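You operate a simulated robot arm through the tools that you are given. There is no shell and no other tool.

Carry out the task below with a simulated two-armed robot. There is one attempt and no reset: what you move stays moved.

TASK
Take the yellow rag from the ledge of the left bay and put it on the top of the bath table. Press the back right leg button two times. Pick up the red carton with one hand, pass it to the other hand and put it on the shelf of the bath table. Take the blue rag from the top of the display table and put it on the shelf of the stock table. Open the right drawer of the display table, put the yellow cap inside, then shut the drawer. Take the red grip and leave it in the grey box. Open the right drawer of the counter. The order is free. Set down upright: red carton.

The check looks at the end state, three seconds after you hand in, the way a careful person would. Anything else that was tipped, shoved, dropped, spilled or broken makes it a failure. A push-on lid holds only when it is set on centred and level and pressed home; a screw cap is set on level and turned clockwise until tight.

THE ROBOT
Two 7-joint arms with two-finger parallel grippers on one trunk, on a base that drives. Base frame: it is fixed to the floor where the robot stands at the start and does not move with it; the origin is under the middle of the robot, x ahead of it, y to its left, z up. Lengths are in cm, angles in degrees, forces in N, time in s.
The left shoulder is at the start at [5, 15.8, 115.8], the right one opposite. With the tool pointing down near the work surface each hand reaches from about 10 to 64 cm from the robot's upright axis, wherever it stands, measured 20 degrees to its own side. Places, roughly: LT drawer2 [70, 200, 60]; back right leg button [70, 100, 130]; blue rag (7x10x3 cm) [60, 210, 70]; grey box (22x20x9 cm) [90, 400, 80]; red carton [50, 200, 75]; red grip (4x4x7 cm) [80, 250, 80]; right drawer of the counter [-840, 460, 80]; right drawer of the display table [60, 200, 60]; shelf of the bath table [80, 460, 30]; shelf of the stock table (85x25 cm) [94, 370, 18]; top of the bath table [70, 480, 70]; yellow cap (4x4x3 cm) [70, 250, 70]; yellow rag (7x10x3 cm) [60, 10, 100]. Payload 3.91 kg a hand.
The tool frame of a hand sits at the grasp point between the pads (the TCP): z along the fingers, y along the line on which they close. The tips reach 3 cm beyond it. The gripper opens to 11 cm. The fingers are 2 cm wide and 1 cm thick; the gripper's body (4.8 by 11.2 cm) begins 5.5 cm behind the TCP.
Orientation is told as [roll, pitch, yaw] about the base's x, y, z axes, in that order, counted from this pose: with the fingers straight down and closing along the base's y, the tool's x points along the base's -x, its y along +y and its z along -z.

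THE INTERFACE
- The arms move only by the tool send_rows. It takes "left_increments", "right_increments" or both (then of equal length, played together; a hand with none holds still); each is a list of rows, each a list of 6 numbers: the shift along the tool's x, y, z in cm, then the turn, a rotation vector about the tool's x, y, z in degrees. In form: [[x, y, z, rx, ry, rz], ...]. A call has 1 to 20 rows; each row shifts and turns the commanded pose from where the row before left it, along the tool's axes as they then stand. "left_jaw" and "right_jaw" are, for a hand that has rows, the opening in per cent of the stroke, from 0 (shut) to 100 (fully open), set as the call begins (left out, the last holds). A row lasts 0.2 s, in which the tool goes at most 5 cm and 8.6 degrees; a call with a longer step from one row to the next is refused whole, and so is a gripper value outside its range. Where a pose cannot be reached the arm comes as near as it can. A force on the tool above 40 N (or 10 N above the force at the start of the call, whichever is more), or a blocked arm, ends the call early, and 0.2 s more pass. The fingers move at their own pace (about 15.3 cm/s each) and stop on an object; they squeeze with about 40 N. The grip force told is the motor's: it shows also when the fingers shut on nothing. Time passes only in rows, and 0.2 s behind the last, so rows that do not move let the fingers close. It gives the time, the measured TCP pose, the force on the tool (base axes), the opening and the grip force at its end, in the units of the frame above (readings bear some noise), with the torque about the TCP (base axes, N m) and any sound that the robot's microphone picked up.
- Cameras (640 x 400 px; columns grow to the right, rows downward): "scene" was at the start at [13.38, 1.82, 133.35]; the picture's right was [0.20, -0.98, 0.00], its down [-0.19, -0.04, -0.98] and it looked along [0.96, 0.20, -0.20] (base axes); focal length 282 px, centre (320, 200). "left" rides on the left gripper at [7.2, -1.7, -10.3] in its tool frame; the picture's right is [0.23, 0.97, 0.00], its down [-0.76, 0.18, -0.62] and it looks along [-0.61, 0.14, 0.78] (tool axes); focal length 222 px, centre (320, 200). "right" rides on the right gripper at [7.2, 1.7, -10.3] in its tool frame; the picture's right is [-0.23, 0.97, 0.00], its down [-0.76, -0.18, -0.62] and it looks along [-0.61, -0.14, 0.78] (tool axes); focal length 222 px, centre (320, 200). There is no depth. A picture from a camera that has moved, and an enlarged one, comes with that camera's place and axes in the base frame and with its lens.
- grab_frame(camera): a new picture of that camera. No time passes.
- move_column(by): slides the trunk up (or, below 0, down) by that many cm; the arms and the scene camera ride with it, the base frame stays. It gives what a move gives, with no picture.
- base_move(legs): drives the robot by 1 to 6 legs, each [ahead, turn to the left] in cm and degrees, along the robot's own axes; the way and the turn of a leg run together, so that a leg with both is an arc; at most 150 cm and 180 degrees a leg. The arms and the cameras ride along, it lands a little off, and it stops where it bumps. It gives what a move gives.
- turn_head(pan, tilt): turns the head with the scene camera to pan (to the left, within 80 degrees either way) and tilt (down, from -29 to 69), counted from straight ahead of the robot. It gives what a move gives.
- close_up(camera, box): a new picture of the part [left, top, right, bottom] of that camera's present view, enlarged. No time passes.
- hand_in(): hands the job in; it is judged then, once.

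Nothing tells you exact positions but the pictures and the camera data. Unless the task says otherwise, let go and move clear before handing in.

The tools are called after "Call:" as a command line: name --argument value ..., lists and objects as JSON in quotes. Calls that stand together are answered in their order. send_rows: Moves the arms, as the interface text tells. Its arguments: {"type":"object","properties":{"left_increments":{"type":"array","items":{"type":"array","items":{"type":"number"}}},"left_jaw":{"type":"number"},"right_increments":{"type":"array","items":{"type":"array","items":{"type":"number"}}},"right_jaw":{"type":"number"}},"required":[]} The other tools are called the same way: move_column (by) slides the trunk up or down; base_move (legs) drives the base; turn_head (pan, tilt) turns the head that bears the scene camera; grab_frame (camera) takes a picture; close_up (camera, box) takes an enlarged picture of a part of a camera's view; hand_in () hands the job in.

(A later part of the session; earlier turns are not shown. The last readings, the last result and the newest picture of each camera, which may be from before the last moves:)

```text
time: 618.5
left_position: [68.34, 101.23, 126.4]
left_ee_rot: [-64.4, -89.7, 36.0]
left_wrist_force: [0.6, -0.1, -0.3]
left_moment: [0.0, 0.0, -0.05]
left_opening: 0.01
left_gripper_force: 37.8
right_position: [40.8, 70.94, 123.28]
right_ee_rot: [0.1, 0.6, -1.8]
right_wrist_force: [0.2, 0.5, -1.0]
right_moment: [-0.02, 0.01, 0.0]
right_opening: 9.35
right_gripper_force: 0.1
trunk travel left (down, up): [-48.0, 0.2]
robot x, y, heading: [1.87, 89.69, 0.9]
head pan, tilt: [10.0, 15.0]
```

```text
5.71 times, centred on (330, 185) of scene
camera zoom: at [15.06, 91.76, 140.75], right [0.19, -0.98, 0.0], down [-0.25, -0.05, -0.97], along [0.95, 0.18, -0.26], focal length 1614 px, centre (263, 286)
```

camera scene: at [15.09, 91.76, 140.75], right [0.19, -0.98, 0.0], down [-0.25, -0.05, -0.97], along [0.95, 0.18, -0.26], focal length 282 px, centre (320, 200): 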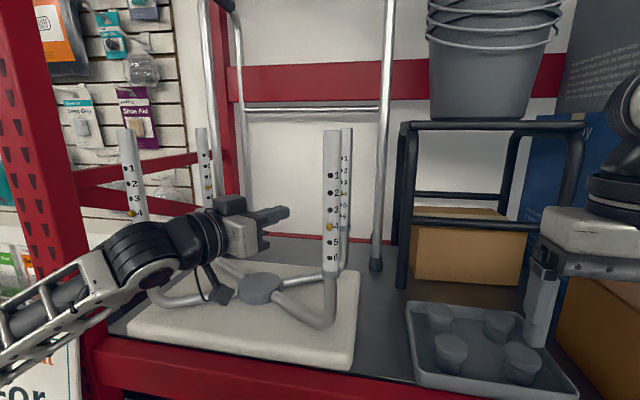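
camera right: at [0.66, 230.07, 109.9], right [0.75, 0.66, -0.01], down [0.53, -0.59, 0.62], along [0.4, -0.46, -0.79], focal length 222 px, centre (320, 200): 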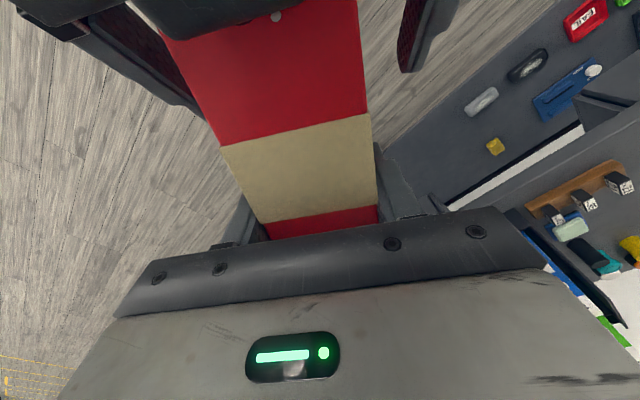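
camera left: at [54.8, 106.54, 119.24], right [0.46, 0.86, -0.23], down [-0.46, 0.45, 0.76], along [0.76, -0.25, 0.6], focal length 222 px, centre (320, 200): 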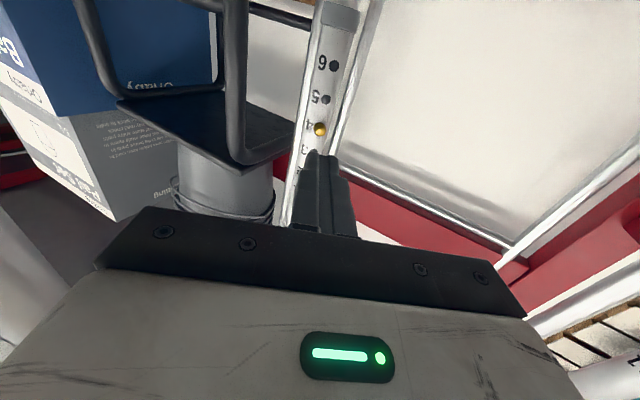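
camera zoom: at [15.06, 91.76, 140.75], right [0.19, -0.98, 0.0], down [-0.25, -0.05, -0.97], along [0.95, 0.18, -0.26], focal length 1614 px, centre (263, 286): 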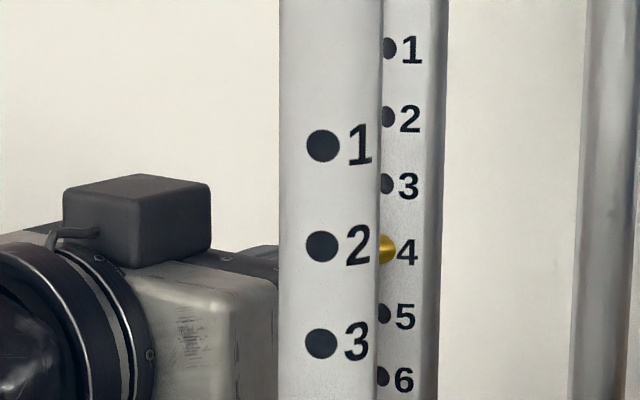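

Call:
send_rows --left_increments '[[0, 0, 0.5, 0, 0, 0], [0, 0, 0.4, 0, 0, 0], [0, 0, 0.3, 0, 0, 0]]'

Call:
close_up --camera "left" --box '[240, 60, 400, 180]'

```text
time: 619.3
left_position: [69.33, 100.55, 126.47]
left_ee_rot: [-68.1, -89.8, 39.7]
left_wrist_force: [-0.8, -0.1, -0.9]
left_moment: [0.02, 0.0, -0.03]
left_opening: 0.0
left_gripper_force: 37.9
right_position: [40.74, 70.81, 123.38]
right_ee_rot: [0.3, 0.6, -1.8]
right_wrist_force: [-0.1, 0.5, 0.2]
right_moment: [0.0, 0.01, 0.02]
right_opening: 9.34
right_gripper_force: 0.0
trunk travel left (down, up): [-48.0, 0.2]
robot x, y, heading: [1.73, 89.82, 1.1]
head pan, tilt: [10.0, 15.0]
```

```text
3.33 times, centred on (320, 120) of left
camera zoom: at [59.43, 104.0, 119.25], right [0.46, 0.86, -0.23], down [-0.46, 0.45, 0.76], along [0.76, -0.25, 0.61], focal length 740 px, centre (320, 467)
```

zoom: 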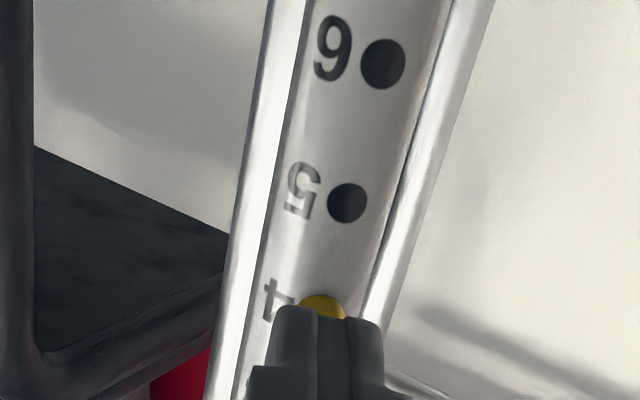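

Call:
send_rows --left_increments '[[0, 0, 0.3, 0, 0, 0], [0, 0, 0.2, 0, 0, 0]]'

Call:
close_up --camera "left" --box '[240, 60, 400, 180]'

```text
time: 619.9
left_position: [69.83, 100.36, 126.53]
left_ee_rot: [-70.5, -89.7, 42.1]
left_wrist_force: [-4.5, -0.1, -0.9]
left_moment: [0.03, 0.0, -0.07]
left_opening: 0.0
left_gripper_force: 38.0
right_position: [40.71, 70.93, 123.35]
right_ee_rot: [0.2, 0.5, -1.8]
right_wrist_force: [0.1, -1.4, -0.6]
right_moment: [0.03, 0.02, 0.0]
right_opening: 9.36
right_gripper_force: 0.0
trunk travel left (down, up): [-48.0, 0.2]
robot x, y, heading: [1.71, 90.32, 0.7]
head pan, tilt: [10.0, 15.0]
```

```text
3.33 times, centred on (320, 120) of left
camera zoom: at [59.8, 103.76, 119.28], right [0.46, 0.86, -0.23], down [-0.46, 0.45, 0.76], along [0.76, -0.25, 0.61], focal length 740 px, centre (320, 467)
```

zoom: 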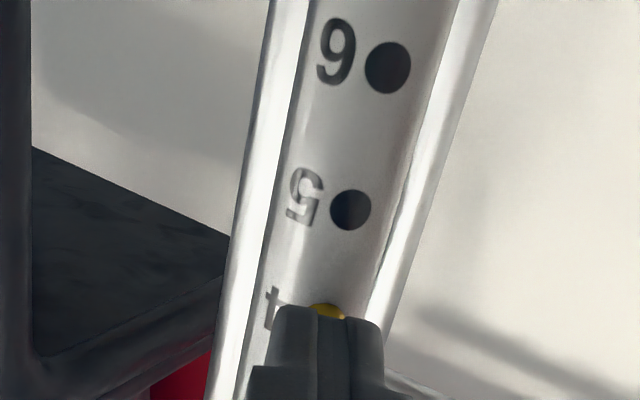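

Contact with the button (4.5 N). Now the first press.

Call:
send_rows --left_increments '[[0, 0, 0.3, 0, 0, 0], [0, 0, 0.3, 0, 0, 0]]'

```text
time: 620.5
left_position: [70.22, 100.04, 126.55]
left_ee_rot: [-82.1, -89.7, 53.7]
left_wrist_force: [-13.0, 1.3, -3.0]
left_moment: [0.09, 0.08, -0.21]
left_opening: 0.0
left_gripper_force: 37.4
right_position: [40.55, 71.02, 123.45]
right_ee_rot: [0.1, 0.4, -1.8]
right_wrist_force: [-0.6, -0.6, 0.0]
right_moment: [0.03, 0.0, -0.03]
right_opening: 9.32
right_gripper_force: 0.0
trunk travel left (down, up): [-48.0, 0.2]
robot x, y, heading: [1.7, 89.94, 0.9]
head pan, tilt: [10.0, 15.0]
heard: click
```

Heard a click: the first press. I retreat to let it spring back, and check.

Call:
send_rows --left_increments '[[0, 0, -0.7, 0, 0, 0], [0, 0, -0.8, 0, 0, 0], [0, 0, 0, 0, 0, 0]]'

Call:
close_up --camera "left" --box '[240, 60, 400, 180]'

Call:
close_up --camera "scene" --box '[280, 150, 380, 220]'

```text
time: 621.3
left_position: [69.0, 100.64, 126.41]
left_ee_rot: [-70.9, -89.7, 42.5]
left_wrist_force: [0.1, -0.2, 0.3]
left_moment: [-0.02, 0.02, -0.01]
left_opening: 0.0
left_gripper_force: 37.5
right_position: [40.86, 70.9, 123.23]
right_ee_rot: [0.2, 0.5, -1.8]
right_wrist_force: [-0.2, -0.2, -0.9]
right_moment: [-0.01, -0.01, -0.02]
right_opening: 9.35
right_gripper_force: 0.1
trunk travel left (down, up): [-48.0, 0.2]
robot x, y, heading: [1.86, 90.61, 1.0]
head pan, tilt: [10.0, 15.0]
```

```text
3.33 times, centred on (320, 120) of left
camera zoom: at [59.07, 104.15, 119.23], right [0.46, 0.86, -0.23], down [-0.46, 0.45, 0.76], along [0.76, -0.24, 0.61], focal length 740 px, centre (320, 467)
```

zoom: 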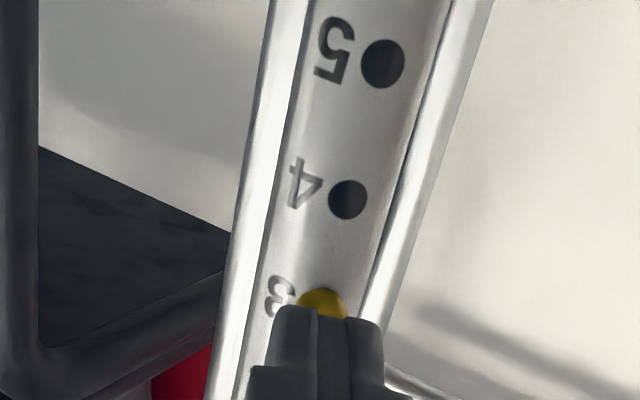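

```text
5.71 times, centred on (330, 185) of scene
camera zoom: at [15.06, 91.78, 140.75], right [0.19, -0.98, 0.0], down [-0.25, -0.05, -0.97], along [0.95, 0.18, -0.26], focal length 1614 px, centre (263, 286)
```

zoom: 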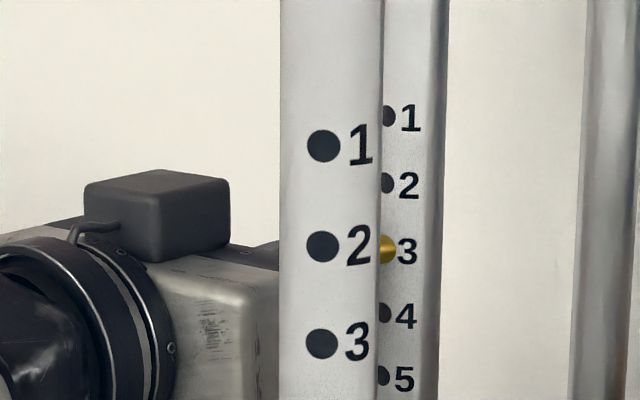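

The pin moved from 4 to 3, so presses count one step each. Now the second press.

Call:
send_rows --left_increments '[[0, 0, 0.7, 0, 0, 0], [0, 0, 0.4, 0, 0, 0]]'

Call:
send_rows --left_increments '[[0, 0, 0.3, 0, 0, 0], [0, 0, 0.2, 0, 0, 0]]'

```text
time: 621.9
left_position: [69.9, 100.46, 126.58]
left_ee_rot: [-75.4, -89.8, 47.0]
left_wrist_force: [-4.9, 0.8, -0.9]
left_moment: [-0.04, 0.02, -0.06]
left_opening: 0.0
left_gripper_force: 37.8
right_position: [40.77, 70.95, 123.29]
right_ee_rot: [0.2, 0.5, -1.9]
right_wrist_force: [-0.1, 0.3, -0.1]
right_moment: [-0.03, 0.02, 0.02]
right_opening: 9.36
right_gripper_force: 0.0
trunk travel left (down, up): [-48.0, 0.2]
robot x, y, heading: [1.67, 90.13, 1.0]
head pan, tilt: [10.0, 15.0]
```

```text
time: 622.5
left_position: [70.27, 100.01, 126.56]
left_ee_rot: [-66.9, -89.7, 38.5]
left_wrist_force: [-15.7, 2.0, -3.5]
left_moment: [0.09, 0.14, -0.25]
left_opening: 0.0
left_gripper_force: 37.9
right_position: [40.57, 71.01, 123.32]
right_ee_rot: [0.0, 0.4, -1.8]
right_wrist_force: [0.7, 0.0, 0.6]
right_moment: [0.0, 0.0, 0.02]
right_opening: 9.34
right_gripper_force: 0.1
trunk travel left (down, up): [-48.0, 0.2]
robot x, y, heading: [1.31, 89.73, 1.3]
head pan, tilt: [10.0, 15.0]
heard: click
```

Second click heard. I withdraw along the same line and check the pin.

Call:
send_rows --left_increments '[[0, 0, -0.8, 0, 0, 0], [0, 0, -1.5, 0, 0, 0], [0, 0, -2, 0, 0, 0]]'

Call:
close_up --camera "scene" --box '[280, 130, 380, 220]'

Call:
grab_frame --camera "left"

```text
time: 623.3
left_position: [66.6, 102.22, 126.26]
left_ee_rot: [-76.7, -89.8, 48.3]
left_wrist_force: [-0.4, 0.2, -0.4]
left_moment: [0.02, -0.03, -0.04]
left_opening: 0.01
left_gripper_force: 38.1
right_position: [40.73, 70.93, 123.28]
right_ee_rot: [0.2, 0.5, -1.8]
right_wrist_force: [-0.6, -0.3, 0.2]
right_moment: [-0.05, 0.03, -0.03]
right_opening: 9.36
right_gripper_force: 0.2
trunk travel left (down, up): [-48.0, 0.2]
robot x, y, heading: [1.41, 89.75, 1.2]
head pan, tilt: [10.0, 15.0]
```

```text
4.44 times, centred on (330, 175) of scene
camera zoom: at [15.02, 91.82, 140.76], right [0.19, -0.98, 0.0], down [-0.25, -0.05, -0.97], along [0.95, 0.18, -0.26], focal length 1255 px, centre (276, 311)
```

zoom: 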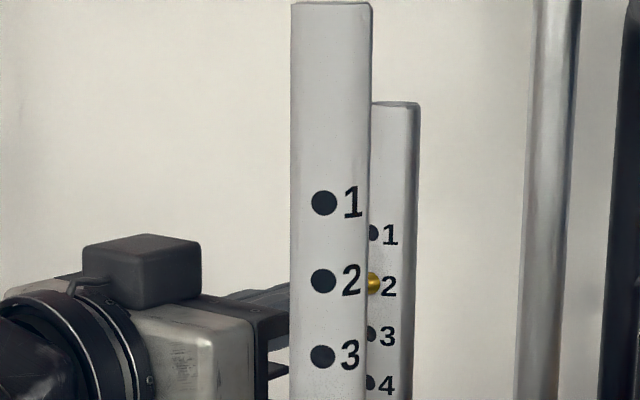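

```text
taken
camera left: at [56.65, 105.58, 119.13], right [0.46, 0.86, -0.23], down [-0.46, 0.46, 0.76], along [0.76, -0.24, 0.61], focal length 222 px, centre (320, 200)
```

left: 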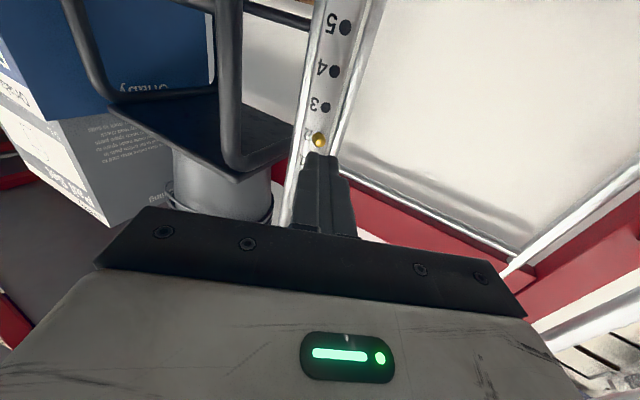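

The pin is at 2 — two presses done on the back right leg. I withdraw the hand completely and back off.

Call:
send_rows --left_increments '[[0, 0, -2.5, 0, 0, 0], [0, 0, -2.5, 0, 0, 0], [0, 0, -2.5, 0, 0, 0], [0, 0, -2.5, 0, 0, 0], [0, 0, -2.5, 0, 0, 0], [0, 0, -2.5, 0, 0, 0], [0, 0, -2.5, 0, 0, 0], [0, 0, -2.5, 0, 0, 0]]'

Call:
base_move --legs '[[-60, 0]]'

Call:
turn_head --pan 0 --tilt 10

Call:
grab_frame --camera "scene"

```text
time: 625.1
left_position: [48.99, 111.53, 126.55]
left_ee_rot: [-77.9, -89.6, 49.6]
left_wrist_force: [-0.5, 0.1, 0.2]
left_moment: [0.04, -0.02, 0.02]
left_opening: 0.04
left_gripper_force: 38.1
right_position: [40.69, 70.87, 123.4]
right_ee_rot: [0.2, 0.6, -1.8]
right_wrist_force: [0.7, 0.2, -0.6]
right_moment: [0.0, -0.03, 0.0]
right_opening: 9.35
right_gripper_force: 0.1
trunk travel left (down, up): [-48.0, 0.2]
robot x, y, heading: [1.4, 90.12, 1.0]
head pan, tilt: [10.0, 15.0]
```

```text
time: 628.5
left_position: [-10.95, 110.19, 126.57]
left_ee_rot: [-71.0, -89.8, 41.9]
left_wrist_force: [0.1, 0.1, -0.4]
left_moment: [-0.02, 0.02, 0.01]
left_opening: 0.01
left_gripper_force: 37.5
right_position: [-19.63, 69.68, 123.29]
right_ee_rot: [0.2, 0.6, -2.4]
right_wrist_force: [0.5, -0.7, 0.3]
right_moment: [0.0, 0.01, -0.03]
right_opening: 9.38
right_gripper_force: 0.2
trunk travel left (down, up): [-48.0, 0.2]
robot x, y, heading: [-58.63, 88.95, 0.6]
head pan, tilt: [10.0, 15.0]
```

```text
time: 629.2
left_position: [-10.97, 110.21, 126.59]
left_ee_rot: [-68.7, -89.7, 39.6]
left_wrist_force: [-0.3, -0.1, -0.4]
left_moment: [0.02, -0.02, 0.02]
left_opening: 0.03
left_gripper_force: 38.0
right_position: [-19.7, 69.71, 123.37]
right_ee_rot: [0.2, 0.5, -2.3]
right_wrist_force: [-0.3, 0.5, -0.2]
right_moment: [-0.02, 0.03, 0.0]
right_opening: 9.36
right_gripper_force: 0.2
trunk travel left (down, up): [-48.0, 0.2]
robot x, y, heading: [-58.4, 89.04, 0.5]
head pan, tilt: [0.0, 10.0]
```

```text
taken
camera scene: at [-45.13, 89.27, 141.56], right [0.01, -1.0, 0.0], down [-0.17, 0.0, -0.98], along [0.98, 0.01, -0.17], focal length 282 px, centre (320, 200)
```

scene: 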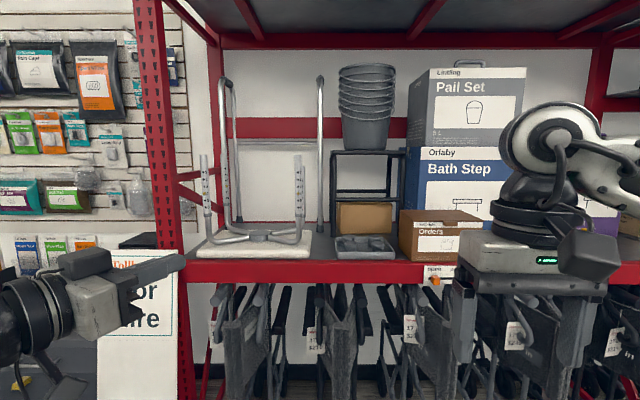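

The rack area looks undisturbed. I reset the left hand to vertical and turn around to find the counter, far in the -x direction.

Call:
send_rows --left_increments '[[0, 0, -1, -7.5, 0, 0], [0, 0, -1, -7.5, 0, 0], [0, 0, -1, -7.5, 0, 0], [0, 0, -1, -7.5, 0, 0], [0, 0, 0, 0, 7.5, 0], [0, 0, 0, 0, 7.5, 0], [0, 0, 0, 0, 7.5, 0], [0, 0, 0, 0, 7.5, 0], [0, 0, 0, 0, 7.5, 0], [0, 0, 0, 0, 7.5, 0], [0, 0, 0, 0, 7.5, 0], [0, 0, 0, 0, 7.5, 0], [0, 0, 0, 0, 7.5, 0], [0, 0, 0, 0, 7.5, 0], [0, 0, 0, 0, 7.5, 0], [0, 0, 0, 0, 7.0, 0]]'

Call:
base_move --legs '[[-20, 0], [0, 150]]'

Call:
turn_head --pan 0 --tilt 10

Call:
grab_frame --camera "scene"

Call:
turn_head --pan 60 --tilt 10

Call:
grab_frame --camera "scene"

Call:
turn_head --pan -50 --tilt 10

Call:
grab_frame --camera "scene"

```text
time: 632.6
left_position: [-13.22, 111.33, 126.89]
left_ee_rot: [-0.1, -0.1, 1.1]
left_wrist_force: [0.6, -0.5, -0.2]
left_moment: [0.03, 0.01, -0.04]
left_opening: 0.02
left_gripper_force: 37.2
left hand out of reach, approached as far as the arm can: row 3, 4
right_position: [-19.77, 69.68, 123.21]
right_ee_rot: [0.1, 0.4, -2.4]
right_wrist_force: [0.4, -0.6, 0.1]
right_moment: [0.0, -0.02, 0.02]
right_opening: 9.32
right_gripper_force: 0.1
trunk travel left (down, up): [-48.0, 0.2]
robot x, y, heading: [-58.63, 89.02, 0.3]
head pan, tilt: [0.0, 10.0]
```

```text
time: 640.4
left_position: [-129.23, 92.72, 126.85]
left_ee_rot: [-0.2, -0.3, 151.0]
left_wrist_force: [0.1, -0.1, -0.5]
left_moment: [0.0, 0.02, -0.04]
left_opening: 0.02
left_gripper_force: 37.8
right_position: [-102.51, 125.45, 123.32]
right_ee_rot: [0.2, 0.5, 147.4]
right_wrist_force: [0.1, -0.8, -1.0]
right_moment: [0.0, 0.0, 0.01]
right_opening: 9.35
right_gripper_force: 0.0
trunk travel left (down, up): [-48.0, 0.2]
robot x, y, heading: [-78.84, 88.94, 150.1]
head pan, tilt: [0.0, 10.0]
```

```text
time: 641.0
left_position: [-129.19, 92.69, 126.78]
left_ee_rot: [-0.2, -0.3, 150.9]
left_wrist_force: [0.0, 0.1, 0.1]
left_moment: [0.0, 0.04, -0.02]
left_opening: 0.0
left_gripper_force: 37.1
right_position: [-102.56, 125.56, 123.34]
right_ee_rot: [0.2, 0.6, 147.4]
right_wrist_force: [-0.4, 0.7, -0.2]
right_moment: [-0.02, 0.01, 0.03]
right_opening: 9.36
right_gripper_force: 0.1
trunk travel left (down, up): [-48.0, 0.2]
robot x, y, heading: [-78.68, 89.35, 150.4]
head pan, tilt: [0.0, 10.0]
```

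```text
taken
camera scene: at [-89.98, 95.64, 141.57], right [0.5, 0.87, 0.0], down [0.15, -0.09, -0.98], along [-0.85, 0.49, -0.17], focal length 282 px, centre (320, 200)
```

scene: 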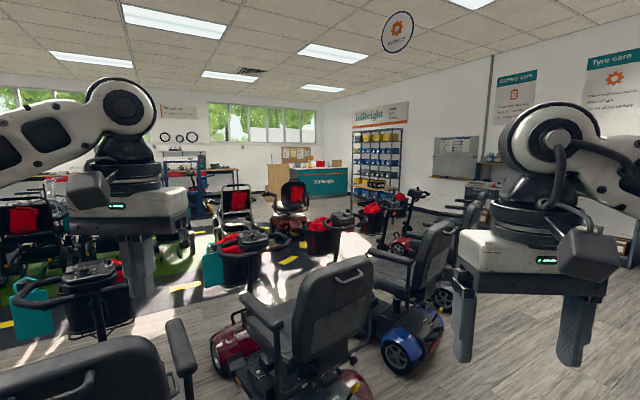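

```text
time: 642.3
left_position: [-129.22, 92.61, 126.81]
left_ee_rot: [-0.1, -0.3, 150.9]
left_wrist_force: [-0.1, 0.1, 0.1]
left_moment: [0.01, 0.02, -0.01]
left_opening: 0.0
left_gripper_force: 37.4
right_position: [-102.53, 125.55, 123.36]
right_ee_rot: [0.2, 0.6, 147.3]
right_wrist_force: [0.2, 0.0, 0.3]
right_moment: [0.03, -0.01, 0.0]
right_opening: 9.35
right_gripper_force: 0.0
trunk travel left (down, up): [-48.0, 0.2]
robot x, y, heading: [-78.74, 88.92, 150.2]
head pan, tilt: [60.0, 10.0]
```

```text
taken
camera scene: at [-89.95, 86.35, 141.57], right [-0.5, 0.86, 0.0], down [0.15, 0.09, -0.98], along [-0.85, -0.5, -0.17], focal length 282 px, centre (320, 200)
```

scene: 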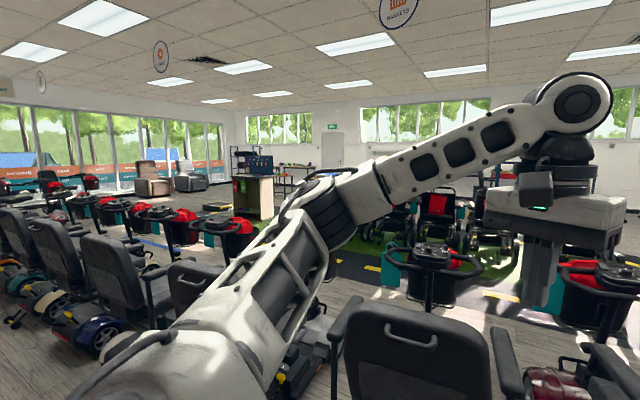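

```text
time: 644.2
left_position: [-129.22, 92.72, 126.64]
left_ee_rot: [-0.1, -0.3, 150.9]
left_wrist_force: [-0.2, -0.5, 0.0]
left_moment: [0.03, -0.02, 0.02]
left_opening: 0.0
left_gripper_force: 37.9
right_position: [-102.65, 125.52, 123.28]
right_ee_rot: [0.2, 0.5, 147.4]
right_wrist_force: [-0.7, 0.3, 1.7]
right_moment: [0.01, -0.02, -0.02]
right_opening: 9.37
right_gripper_force: 0.0
trunk travel left (down, up): [-48.0, 0.2]
robot x, y, heading: [-78.74, 89.44, 150.0]
head pan, tilt: [-50.0, 10.0]
```

```text
taken
camera scene: at [-83.57, 100.18, 141.57], right [0.98, 0.18, 0.0], down [0.03, -0.17, -0.98], along [-0.18, 0.97, -0.17], focal length 282 px, centre (320, 200)
```

scene: 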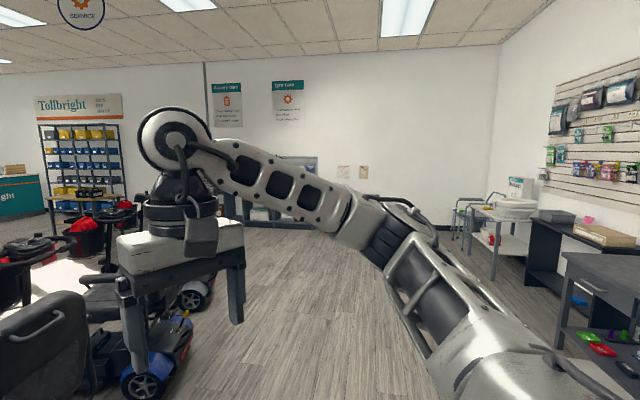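

Rows of scooters fill the middle; the teal reception counter is far off at about (-840, 480). I go round by the free aisle: first along +y, then look toward -x.

Call:
send_rows --left_increments '[[0, 0, 3, 0, 0, 0], [0, 0, 3, 0, 0, 0], [1.5, 0, 3, 0, 0, 0], [2, 0, 3, 0, 0, 0], [2, 0, 3, 0, 0, 0]]' --right_increments '[[1, 0, 2, 0, 0, 0], [2, 0, 2, 0, 0, 0], [2, 0, 2, 0, 0, 0], [2, 0, 2, 0, 0, 0], [1, 0, 2, 0, 0, 0]]'

Call:
base_move --legs '[[0, -60], [150, 0], [150, 0], [60, 0], [0, 90]]'

Call:
turn_head --pan 0 --tilt 15

Call:
grab_frame --camera "scene"

Call:
turn_head --pan -40 --tilt 15

Call:
grab_frame --camera "scene"

Call:
turn_head --pan 40 --tilt 15

Call:
grab_frame --camera "scene"

```text
time: 645.4
left_position: [-124.33, 90.07, 111.76]
left_ee_rot: [-0.2, -0.4, 151.0]
left_wrist_force: [0.1, 0.1, -0.3]
left_moment: [0.01, -0.04, -0.02]
left_opening: 0.01
left_gripper_force: 37.8
right_position: [-95.66, 121.24, 113.37]
right_ee_rot: [0.3, 0.5, 147.5]
right_wrist_force: [-0.4, -0.2, 0.9]
right_moment: [-0.02, 0.0, 0.0]
right_opening: 9.38
right_gripper_force: 0.1
trunk travel left (down, up): [-48.0, 0.2]
robot x, y, heading: [-78.56, 89.07, 150.3]
head pan, tilt: [-50.0, 10.0]
```

```text
time: 669.3
left_position: [-120.71, 426.13, 111.87]
left_ee_rot: [-0.3, -0.3, -178.3]
left_wrist_force: [-0.5, -0.1, 0.5]
left_moment: [-0.01, 0.0, 0.02]
left_opening: 0.02
left_gripper_force: 37.2
right_position: [-112.33, 467.48, 113.28]
right_ee_rot: [0.3, 0.4, 178.4]
right_wrist_force: [0.1, 0.7, -0.1]
right_moment: [0.04, -0.01, -0.01]
right_opening: 9.35
right_gripper_force: 0.1
trunk travel left (down, up): [-48.0, 0.2]
robot x, y, heading: [-80.98, 449.1, -179.3]
head pan, tilt: [-50.0, 10.0]
```

```text
time: 670.5
left_position: [-120.92, 426.12, 111.78]
left_ee_rot: [-0.2, -0.3, -178.2]
left_wrist_force: [0.2, 0.2, -0.6]
left_moment: [-0.01, -0.02, 0.01]
left_opening: 0.0
left_gripper_force: 37.6
right_position: [-112.17, 467.56, 113.33]
right_ee_rot: [0.2, 0.4, 178.3]
right_wrist_force: [-0.1, -0.1, -0.1]
right_moment: [-0.03, 0.06, -0.03]
right_opening: 9.35
right_gripper_force: 0.1
trunk travel left (down, up): [-48.0, 0.2]
robot x, y, heading: [-81.31, 448.57, -178.8]
head pan, tilt: [0.0, 15.0]
```

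```text
taken
camera scene: at [-94.22, 448.39, 140.75], right [-0.02, 1.0, 0.0], down [0.26, 0.0, -0.97], along [-0.97, -0.02, -0.26], focal length 282 px, centre (320, 200)
```

scene: 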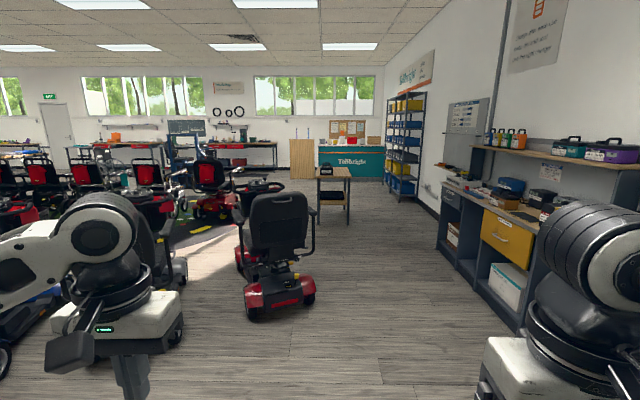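

```text
time: 671.6
left_position: [-120.79, 426.06, 111.81]
left_ee_rot: [-0.1, -0.3, -178.3]
left_wrist_force: [0.4, 0.1, -0.4]
left_moment: [0.0, 0.0, -0.02]
left_opening: 0.0
left_gripper_force: 37.9
right_position: [-112.2, 467.45, 113.29]
right_ee_rot: [0.2, 0.5, 178.3]
right_wrist_force: [-0.3, 0.1, 0.6]
right_moment: [-0.01, -0.02, -0.01]
right_opening: 9.33
right_gripper_force: 0.0
trunk travel left (down, up): [-48.0, 0.2]
robot x, y, heading: [-81.29, 448.46, -178.8]
head pan, tilt: [-40.0, 15.0]
```

```text
taken
camera scene: at [-92.16, 454.42, 140.75], right [0.63, 0.78, 0.0], down [0.2, -0.16, -0.97], along [-0.75, 0.61, -0.26], focal length 282 px, centre (320, 200)
```

scene: 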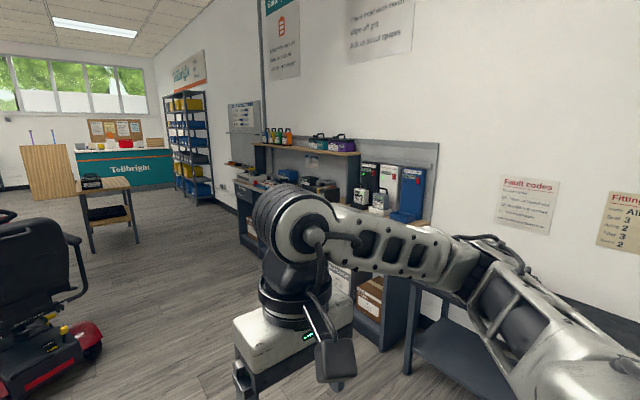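

```text
time: 673.1
left_position: [-120.82, 426.04, 111.79]
left_ee_rot: [-0.2, -0.3, -178.3]
left_wrist_force: [-0.3, -0.1, 0.4]
left_moment: [0.02, -0.03, -0.04]
left_opening: 0.0
left_gripper_force: 38.0
right_position: [-112.26, 467.38, 113.29]
right_ee_rot: [0.1, 0.5, 178.2]
right_wrist_force: [0.3, 0.7, 0.2]
right_moment: [0.0, 0.01, 0.01]
right_opening: 9.36
right_gripper_force: 0.1
trunk travel left (down, up): [-48.0, 0.2]
robot x, y, heading: [-81.02, 448.7, -179.0]
head pan, tilt: [40.0, 15.0]
```

```text
taken
camera scene: at [-91.93, 442.43, 140.75], right [-0.66, 0.75, 0.0], down [0.2, 0.17, -0.97], along [-0.73, -0.63, -0.26], focal length 282 px, centre (320, 200)
```

scene: 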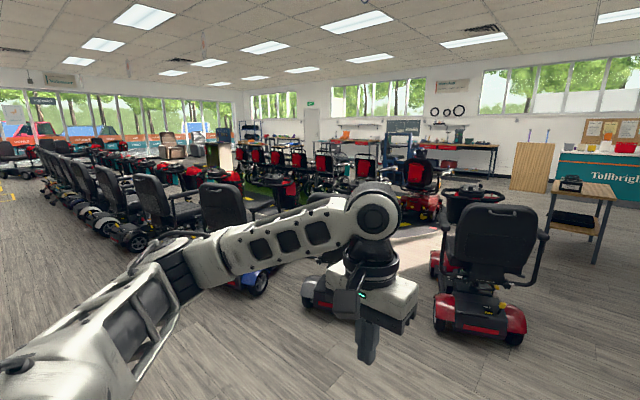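

I see the aisle between the scooters and the workbench. I go along y≈508 toward the counter.

Call:
base_move --legs '[[0, -34], [110, 0], [0, 33], [150, 0]]'

Call:
turn_head --pan 0 --tilt 12

Call:
grab_frame --camera "scene"

Call:
close_up --camera "scene" --box '[200, 110, 440, 260]'

```text
time: 688.9
left_position: [-361.39, 481.21, 111.83]
left_ee_rot: [-0.2, -0.2, -177.6]
left_wrist_force: [0.5, 0.6, -0.7]
left_moment: [0.02, -0.03, 0.0]
left_opening: 0.0
left_gripper_force: 37.6
right_position: [-353.31, 522.77, 113.28]
right_ee_rot: [0.2, 0.5, 179.0]
right_wrist_force: [-0.1, 0.2, -0.1]
right_moment: [-0.04, -0.02, 0.0]
right_opening: 9.34
right_gripper_force: 0.1
trunk travel left (down, up): [-48.0, 0.2]
robot x, y, heading: [-321.64, 503.84, -178.1]
head pan, tilt: [40.0, 15.0]
```

```text
time: 690.0
left_position: [-361.29, 481.29, 111.79]
left_ee_rot: [-0.2, -0.3, -177.6]
left_wrist_force: [-0.4, 0.5, 0.4]
left_moment: [-0.04, 0.01, 0.0]
left_opening: 0.0
left_gripper_force: 38.0
right_position: [-353.26, 522.79, 113.33]
right_ee_rot: [0.3, 0.4, 179.1]
right_wrist_force: [0.6, 0.4, -0.5]
right_moment: [-0.01, 0.01, -0.02]
right_opening: 9.37
right_gripper_force: 0.1
trunk travel left (down, up): [-48.0, 0.2]
robot x, y, heading: [-322.0, 504.6, -178.2]
head pan, tilt: [0.0, 12.0]
```

```text
taken
camera scene: at [-334.97, 503.91, 141.24], right [-0.03, 1.0, 0.0], down [0.21, 0.01, -0.98], along [-0.98, -0.03, -0.21], focal length 282 px, centre (320, 200)
```

scene: 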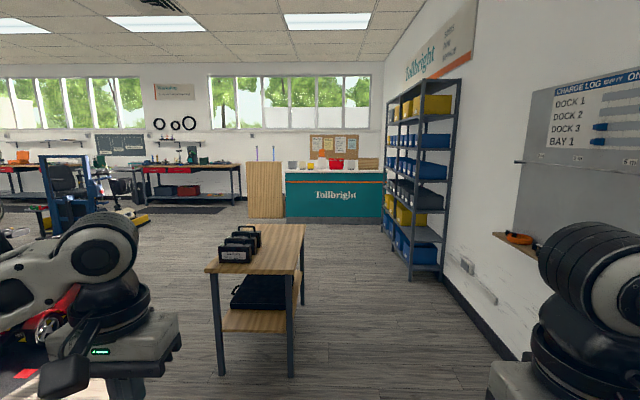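

```text
2.67 times, centred on (320, 185) of scene
camera zoom: at [-334.97, 503.91, 141.24], right [-0.03, 1.0, 0.0], down [0.21, 0.01, -0.98], along [-0.98, -0.03, -0.21], focal length 753 px, centre (320, 240)
```

zoom: 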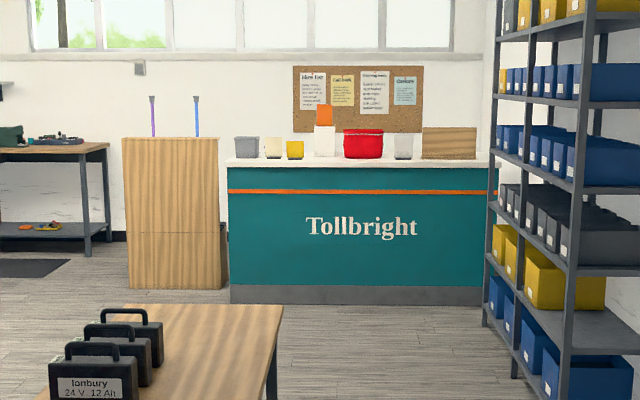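

The counter (teal front at x≈-810, y 429–607) most likely has its drawers on the staff side; access is round the left of the wooden cabinet. I pass the small battery table on its right and go on to look.

Call:
base_move --legs '[[0, -10], [110, 0], [0, 8], [110, 0], [0, 45]]'

Call:
turn_head --pan 0 --tilt 12

Call:
grab_frame --camera "scene"

Call:
turn_head --pan -40 --tilt 12

Call:
grab_frame --camera "scene"

```text
time: 704.2
left_position: [-551.9, 478.67, 111.82]
left_ee_rot: [-0.2, -0.3, -134.3]
left_wrist_force: [0.8, 0.6, -0.7]
left_moment: [0.03, -0.03, -0.02]
left_opening: 0.0
left_gripper_force: 37.8
right_position: [-574.72, 514.37, 113.37]
right_ee_rot: [0.1, 0.7, -137.7]
right_wrist_force: [-0.2, 0.4, -0.2]
right_moment: [0.0, 0.0, 0.01]
right_opening: 9.36
right_gripper_force: 0.1
trunk travel left (down, up): [-48.0, 0.2]
robot x, y, heading: [-539.3, 522.79, -134.8]
head pan, tilt: [0.0, 12.0]
```

```text
time: 704.8
left_position: [-552.02, 478.67, 111.78]
left_ee_rot: [-0.1, -0.4, -134.2]
left_wrist_force: [-0.5, 0.1, 0.4]
left_moment: [0.0, 0.03, 0.0]
left_opening: 0.01
left_gripper_force: 37.3
right_position: [-574.77, 514.46, 113.33]
right_ee_rot: [0.1, 0.6, -137.6]
right_wrist_force: [-0.3, 0.9, 0.6]
right_moment: [-0.01, 0.01, -0.01]
right_opening: 9.32
right_gripper_force: 0.1
trunk travel left (down, up): [-48.0, 0.2]
robot x, y, heading: [-539.49, 522.51, -134.9]
head pan, tilt: [0.0, 12.0]
```

```text
taken
camera scene: at [-548.45, 513.07, 141.24], right [-0.71, 0.7, 0.0], down [0.15, 0.15, -0.98], along [-0.69, -0.69, -0.21], focal length 282 px, centre (320, 200)
```

scene: 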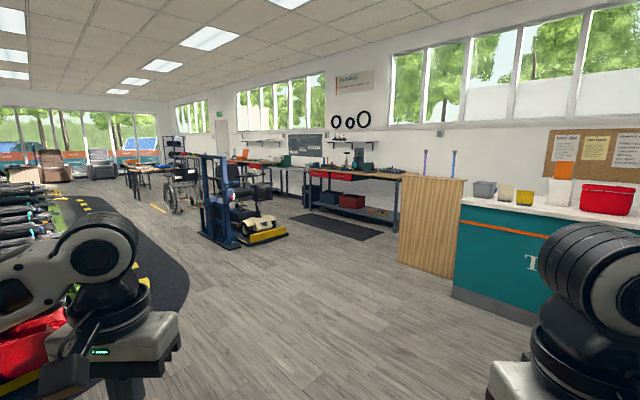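

```text
time: 705.9
left_position: [-552.0, 478.72, 111.81]
left_ee_rot: [-0.2, -0.3, -134.2]
left_wrist_force: [-0.3, 0.2, 0.8]
left_moment: [0.0, -0.02, -0.02]
left_opening: 0.01
left_gripper_force: 37.7
right_position: [-574.72, 514.44, 113.43]
right_ee_rot: [0.1, 0.6, -137.6]
right_wrist_force: [-0.6, -0.5, 0.2]
right_moment: [-0.01, -0.01, 0.05]
right_opening: 9.34
right_gripper_force: 0.2
trunk travel left (down, up): [-48.0, 0.2]
robot x, y, heading: [-539.21, 522.47, -134.7]
head pan, tilt: [-40.0, 12.0]
```

```text
taken
camera scene: at [-551.16, 518.83, 141.24], right [-0.09, 1.0, 0.0], down [0.21, 0.02, -0.98], along [-0.97, -0.09, -0.21], focal length 282 px, centre (320, 200)
```

scene: 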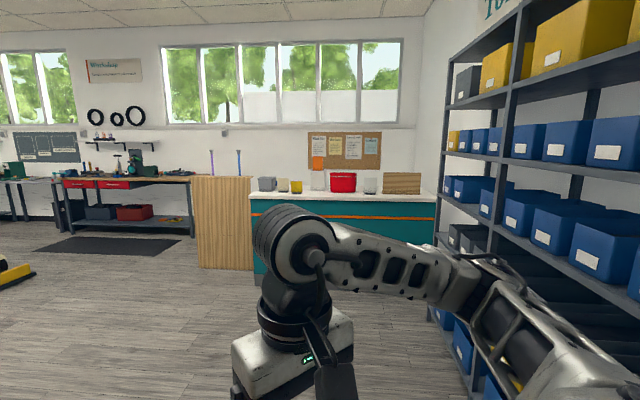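

Call:
base_move --legs '[[150, 0], [80, 0], [0, -30]]'

Call:
turn_head --pan 0 --tilt 15

Call:
grab_frame --camera "scene"

Call:
turn_head --pan -40 --tilt 15

Call:
grab_frame --camera "scene"

```text
time: 708.5
left_position: [-568.16, 465.34, 111.73]
left_ee_rot: [-0.3, -0.3, -134.5]
left_wrist_force: [1.4, 1.2, -0.8]
left_moment: [0.03, 0.03, 0.0]
left_opening: 0.0
left_gripper_force: 38.1
right_position: [-590.84, 501.01, 113.19]
right_ee_rot: [-0.1, 0.6, -138.0]
right_wrist_force: [-0.1, -0.6, 0.5]
right_moment: [0.06, 0.0, -0.02]
right_opening: 9.37
right_gripper_force: 0.0
trunk travel left (down, up): [-48.0, 0.2]
robot x, y, heading: [-558.82, 512.56, -134.4]
head pan, tilt: [-40.0, 12.0]
stopped in leg 1: the robot was blocked; the commanded pose is now the measured one
```

```text
time: 709.5
left_position: [-568.21, 465.42, 111.79]
left_ee_rot: [-0.3, -0.3, -134.5]
left_wrist_force: [0.2, -0.5, 0.0]
left_moment: [0.03, 0.01, -0.02]
left_opening: 0.0
left_gripper_force: 38.5
right_position: [-590.9, 501.13, 113.33]
right_ee_rot: [0.0, 0.6, -137.9]
right_wrist_force: [-0.1, 0.7, -0.8]
right_moment: [0.01, -0.02, 0.0]
right_opening: 9.34
right_gripper_force: 0.1
trunk travel left (down, up): [-48.0, 0.2]
robot x, y, heading: [-558.51, 512.96, -134.6]
head pan, tilt: [0.0, 15.0]
```

```text
taken
camera scene: at [-567.9, 503.06, 140.75], right [-0.71, 0.7, 0.0], down [0.18, 0.18, -0.97], along [-0.68, -0.69, -0.26], focal length 282 px, centre (320, 200)
```

scene: 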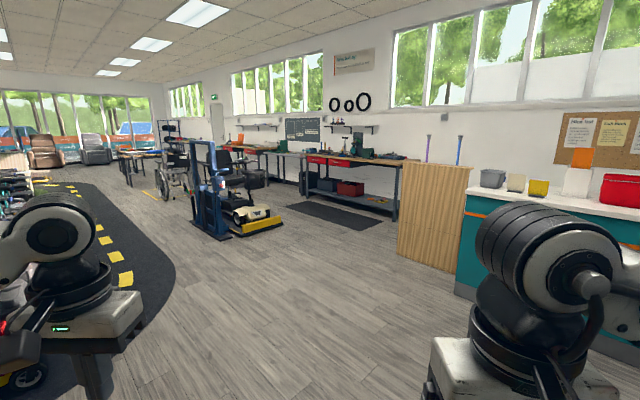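

```text
time: 710.6
left_position: [-568.21, 465.38, 111.79]
left_ee_rot: [-0.3, -0.3, -134.4]
left_wrist_force: [0.1, 0.4, -0.5]
left_moment: [0.0, 0.01, -0.03]
left_opening: 0.0
left_gripper_force: 37.8
right_position: [-590.94, 501.05, 113.32]
right_ee_rot: [0.0, 0.5, -138.0]
right_wrist_force: [-0.3, 0.2, -0.4]
right_moment: [0.01, 0.01, -0.01]
right_opening: 9.35
right_gripper_force: 0.0
trunk travel left (down, up): [-48.0, 0.2]
robot x, y, heading: [-559.1, 512.52, -134.7]
head pan, tilt: [-40.0, 15.0]
```

```text
taken
camera scene: at [-570.63, 508.81, 140.75], right [-0.1, 1.0, 0.0], down [0.26, 0.02, -0.97], along [-0.96, -0.09, -0.26], focal length 282 px, centre (320, 200)
```

scene: 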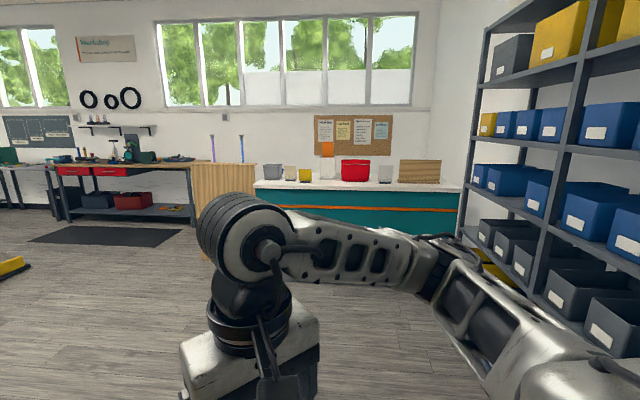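

The base was blocked by something, probably the battery table on my left. I look there before moving.

Call:
turn_head --pan 75 --tilt 35

Call:
grab_frame --camera "scene"

Call:
turn_head --pan 30 --tilt 45

Call:
grab_frame --camera "scene"

```text
time: 712.5
left_position: [-568.29, 465.36, 111.77]
left_ee_rot: [-0.3, -0.2, -134.5]
left_wrist_force: [0.1, -0.9, -0.3]
left_moment: [0.0, 0.01, 0.01]
left_opening: 0.0
left_gripper_force: 38.2
right_position: [-590.8, 501.25, 113.25]
right_ee_rot: [0.0, 0.4, -138.0]
right_wrist_force: [-0.6, 0.8, 0.7]
right_moment: [-0.03, 0.01, -0.02]
right_opening: 9.33
right_gripper_force: 0.1
trunk travel left (down, up): [-48.0, 0.2]
robot x, y, heading: [-558.3, 513.2, -134.7]
head pan, tilt: [75.0, 35.0]
```

```text
taken
camera scene: at [-556.88, 502.12, 137.56], right [-0.86, -0.51, 0.0], down [-0.29, 0.49, -0.82], along [0.41, -0.71, -0.57], focal length 282 px, centre (320, 200)
```

scene: 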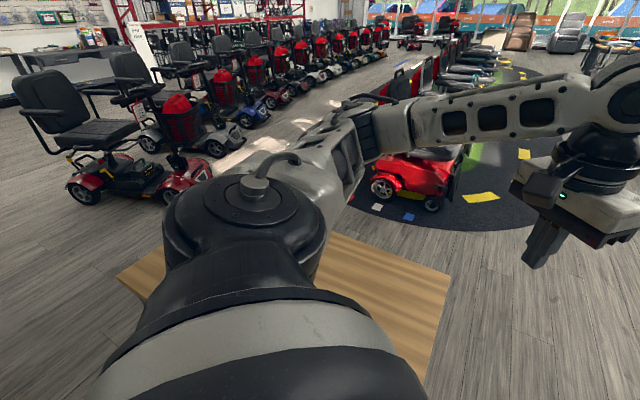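

```text
time: 713.6
left_position: [-568.16, 465.38, 111.84]
left_ee_rot: [-0.3, -0.3, -134.5]
left_wrist_force: [0.1, -0.2, 0.1]
left_moment: [0.01, 0.0, -0.01]
left_opening: 0.0
left_gripper_force: 37.9
right_position: [-590.99, 501.12, 113.21]
right_ee_rot: [0.0, 0.5, -138.1]
right_wrist_force: [-0.5, -0.2, -0.7]
right_moment: [0.01, 0.0, 0.06]
right_opening: 9.34
right_gripper_force: 0.1
trunk travel left (down, up): [-48.0, 0.2]
robot x, y, heading: [-558.79, 512.5, -134.5]
head pan, tilt: [30.0, 45.0]
```

```text
taken
camera scene: at [-563.37, 501.84, 136.07], right [-0.97, 0.25, 0.0], down [0.18, 0.68, -0.71], along [-0.18, -0.68, -0.71], focal length 282 px, centre (320, 200)
```

scene: 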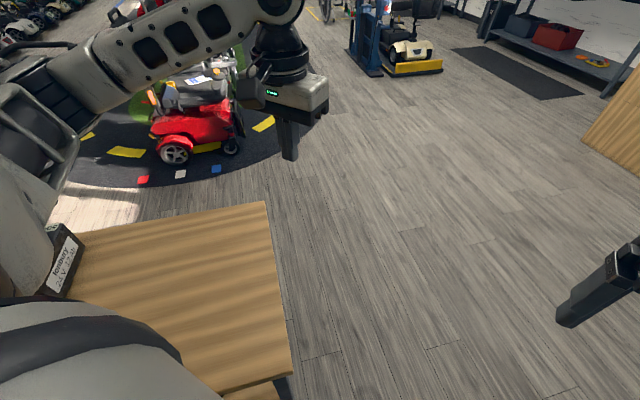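

The base corner touched the table's end at (-562, 484). I back off, straighten, drive clear of the table, and only then turn left.

Call:
base_move --legs '[[-14, 0], [0, -45], [110, 0]]'

Call:
turn_head --pan 75 --tilt 25

Call:
grab_frame --camera "scene"

Call:
turn_head --pan 20 --tilt 20

Call:
grab_frame --camera "scene"

```text
time: 722.3
left_position: [-699.1, 494.72, 111.78]
left_ee_rot: [-0.3, -0.3, -179.5]
left_wrist_force: [0.4, -1.0, 0.1]
left_moment: [0.02, 0.0, 0.02]
left_opening: 0.01
left_gripper_force: 37.7
right_position: [-689.9, 536.09, 113.32]
right_ee_rot: [0.0, 0.5, 177.0]
right_wrist_force: [0.5, 0.6, -1.0]
right_moment: [-0.02, 0.0, 0.0]
right_opening: 9.35
right_gripper_force: 0.1
trunk travel left (down, up): [-48.0, 0.2]
robot x, y, heading: [-659.1, 521.42, -179.2]
head pan, tilt: [30.0, 45.0]
```

```text
time: 723.4
left_position: [-699.03, 494.82, 111.93]
left_ee_rot: [-0.2, -0.3, -179.5]
left_wrist_force: [-0.3, -0.1, 0.2]
left_moment: [-0.02, 0.02, 0.0]
left_opening: 0.01
left_gripper_force: 37.7
right_position: [-689.83, 535.98, 113.3]
right_ee_rot: [0.1, 0.5, 177.0]
right_wrist_force: [-0.7, -0.3, 0.8]
right_moment: [0.03, 0.01, 0.01]
right_opening: 9.35
right_gripper_force: 0.2
trunk travel left (down, up): [-48.0, 0.2]
robot x, y, heading: [-659.28, 521.21, -179.8]
head pan, tilt: [75.0, 25.0]
```

```text
taken
camera scene: at [-665.08, 512.44, 139.13], right [-0.97, 0.25, 0.0], down [0.11, 0.41, -0.91], along [-0.23, -0.88, -0.42], focal length 282 px, centre (320, 200)
```

scene: 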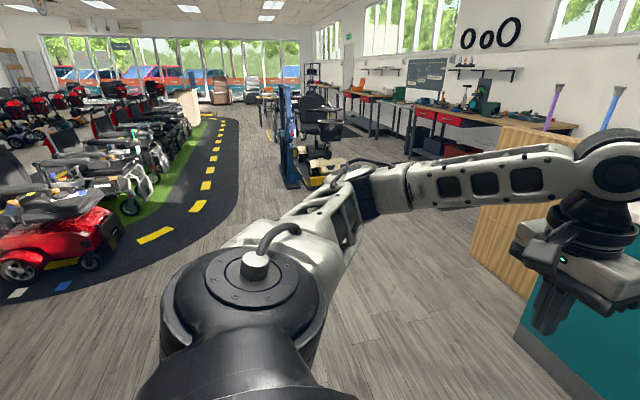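

```text
time: 724.6
left_position: [-699.08, 494.72, 111.75]
left_ee_rot: [-0.2, -0.4, -179.5]
left_wrist_force: [-0.1, 0.1, 0.2]
left_moment: [0.07, -0.02, -0.05]
left_opening: 0.0
left_gripper_force: 37.5
right_position: [-689.82, 536.06, 113.34]
right_ee_rot: [0.0, 0.4, 176.9]
right_wrist_force: [-0.2, 0.5, 0.8]
right_moment: [0.02, -0.01, -0.02]
right_opening: 9.34
right_gripper_force: 0.1
trunk travel left (down, up): [-48.0, 0.2]
robot x, y, heading: [-659.23, 521.62, -179.6]
head pan, tilt: [20.0, 20.0]
```

```text
taken
camera scene: at [-671.48, 518.09, 139.94], right [-0.35, 0.94, 0.0], down [0.32, 0.12, -0.94], along [-0.88, -0.33, -0.34], focal length 282 px, centre (320, 200)
```

scene: 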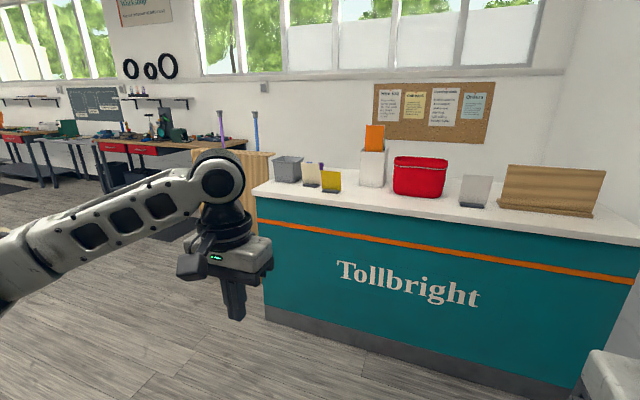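

Call:
base_move --legs '[[0, 62], [140, 0], [0, -35]]'

Call:
turn_head --pan 0 --tilt 18

Call:
grab_frame --camera "scene"

Call:
turn_head --pan -45 --tilt 18

Call:
grab_frame --camera "scene"

```text
time: 735.9
left_position: [-749.78, 359.37, 111.68]
left_ee_rot: [-0.3, -0.3, -153.9]
left_wrist_force: [-0.2, -0.2, -0.2]
left_moment: [-0.03, 0.01, -0.04]
left_opening: 0.0
left_gripper_force: 37.6
right_position: [-759.3, 400.6, 113.27]
right_ee_rot: [-0.1, 0.4, -157.5]
right_wrist_force: [0.1, 0.2, 0.4]
right_moment: [0.03, 0.0, 0.05]
right_opening: 9.34
right_gripper_force: 0.0
trunk travel left (down, up): [-48.0, 0.2]
robot x, y, heading: [-725.26, 400.42, -153.9]
head pan, tilt: [20.0, 20.0]
```

```text
time: 736.7
left_position: [-749.79, 359.46, 111.84]
left_ee_rot: [-0.4, -0.4, -154.0]
left_wrist_force: [0.0, -1.2, 1.0]
left_moment: [0.0, -0.02, -0.03]
left_opening: 0.0
left_gripper_force: 38.1
right_position: [-759.42, 400.67, 113.35]
right_ee_rot: [0.1, 0.5, -157.4]
right_wrist_force: [-0.3, 0.5, 1.0]
right_moment: [-0.01, 0.0, 0.03]
right_opening: 9.37
right_gripper_force: 0.0
trunk travel left (down, up): [-48.0, 0.2]
robot x, y, heading: [-724.97, 400.93, -153.9]
head pan, tilt: [0.0, 18.0]
```

```text
taken
camera scene: at [-736.88, 394.81, 140.26], right [-0.44, 0.9, 0.0], down [0.28, 0.14, -0.95], along [-0.85, -0.42, -0.31], focal length 282 px, centre (320, 200)
```

scene: 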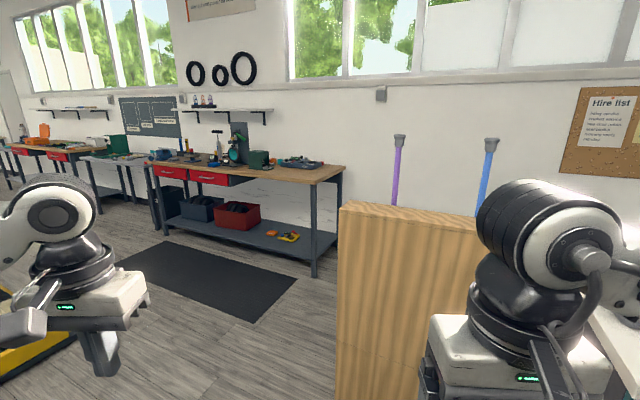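

```text
time: 737.8
left_position: [-749.77, 359.4, 111.84]
left_ee_rot: [-0.3, -0.3, -154.0]
left_wrist_force: [-0.5, 0.1, -0.1]
left_moment: [0.03, -0.01, 0.01]
left_opening: 0.0
left_gripper_force: 37.9
right_position: [-759.23, 400.65, 113.31]
right_ee_rot: [0.0, 0.6, -157.5]
right_wrist_force: [-0.5, 0.6, -0.7]
right_moment: [0.03, 0.02, 0.03]
right_opening: 9.33
right_gripper_force: 0.0
trunk travel left (down, up): [-48.0, 0.2]
robot x, y, heading: [-725.1, 400.57, -153.9]
head pan, tilt: [-45.0, 18.0]
```

```text
taken
camera scene: at [-737.32, 401.94, 140.27], right [0.32, 0.95, 0.0], down [0.29, -0.1, -0.95], along [-0.9, 0.31, -0.31], focal length 282 px, centre (320, 200)
```

scene: 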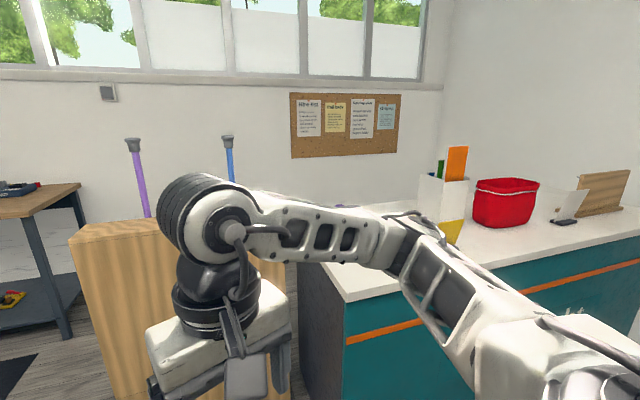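

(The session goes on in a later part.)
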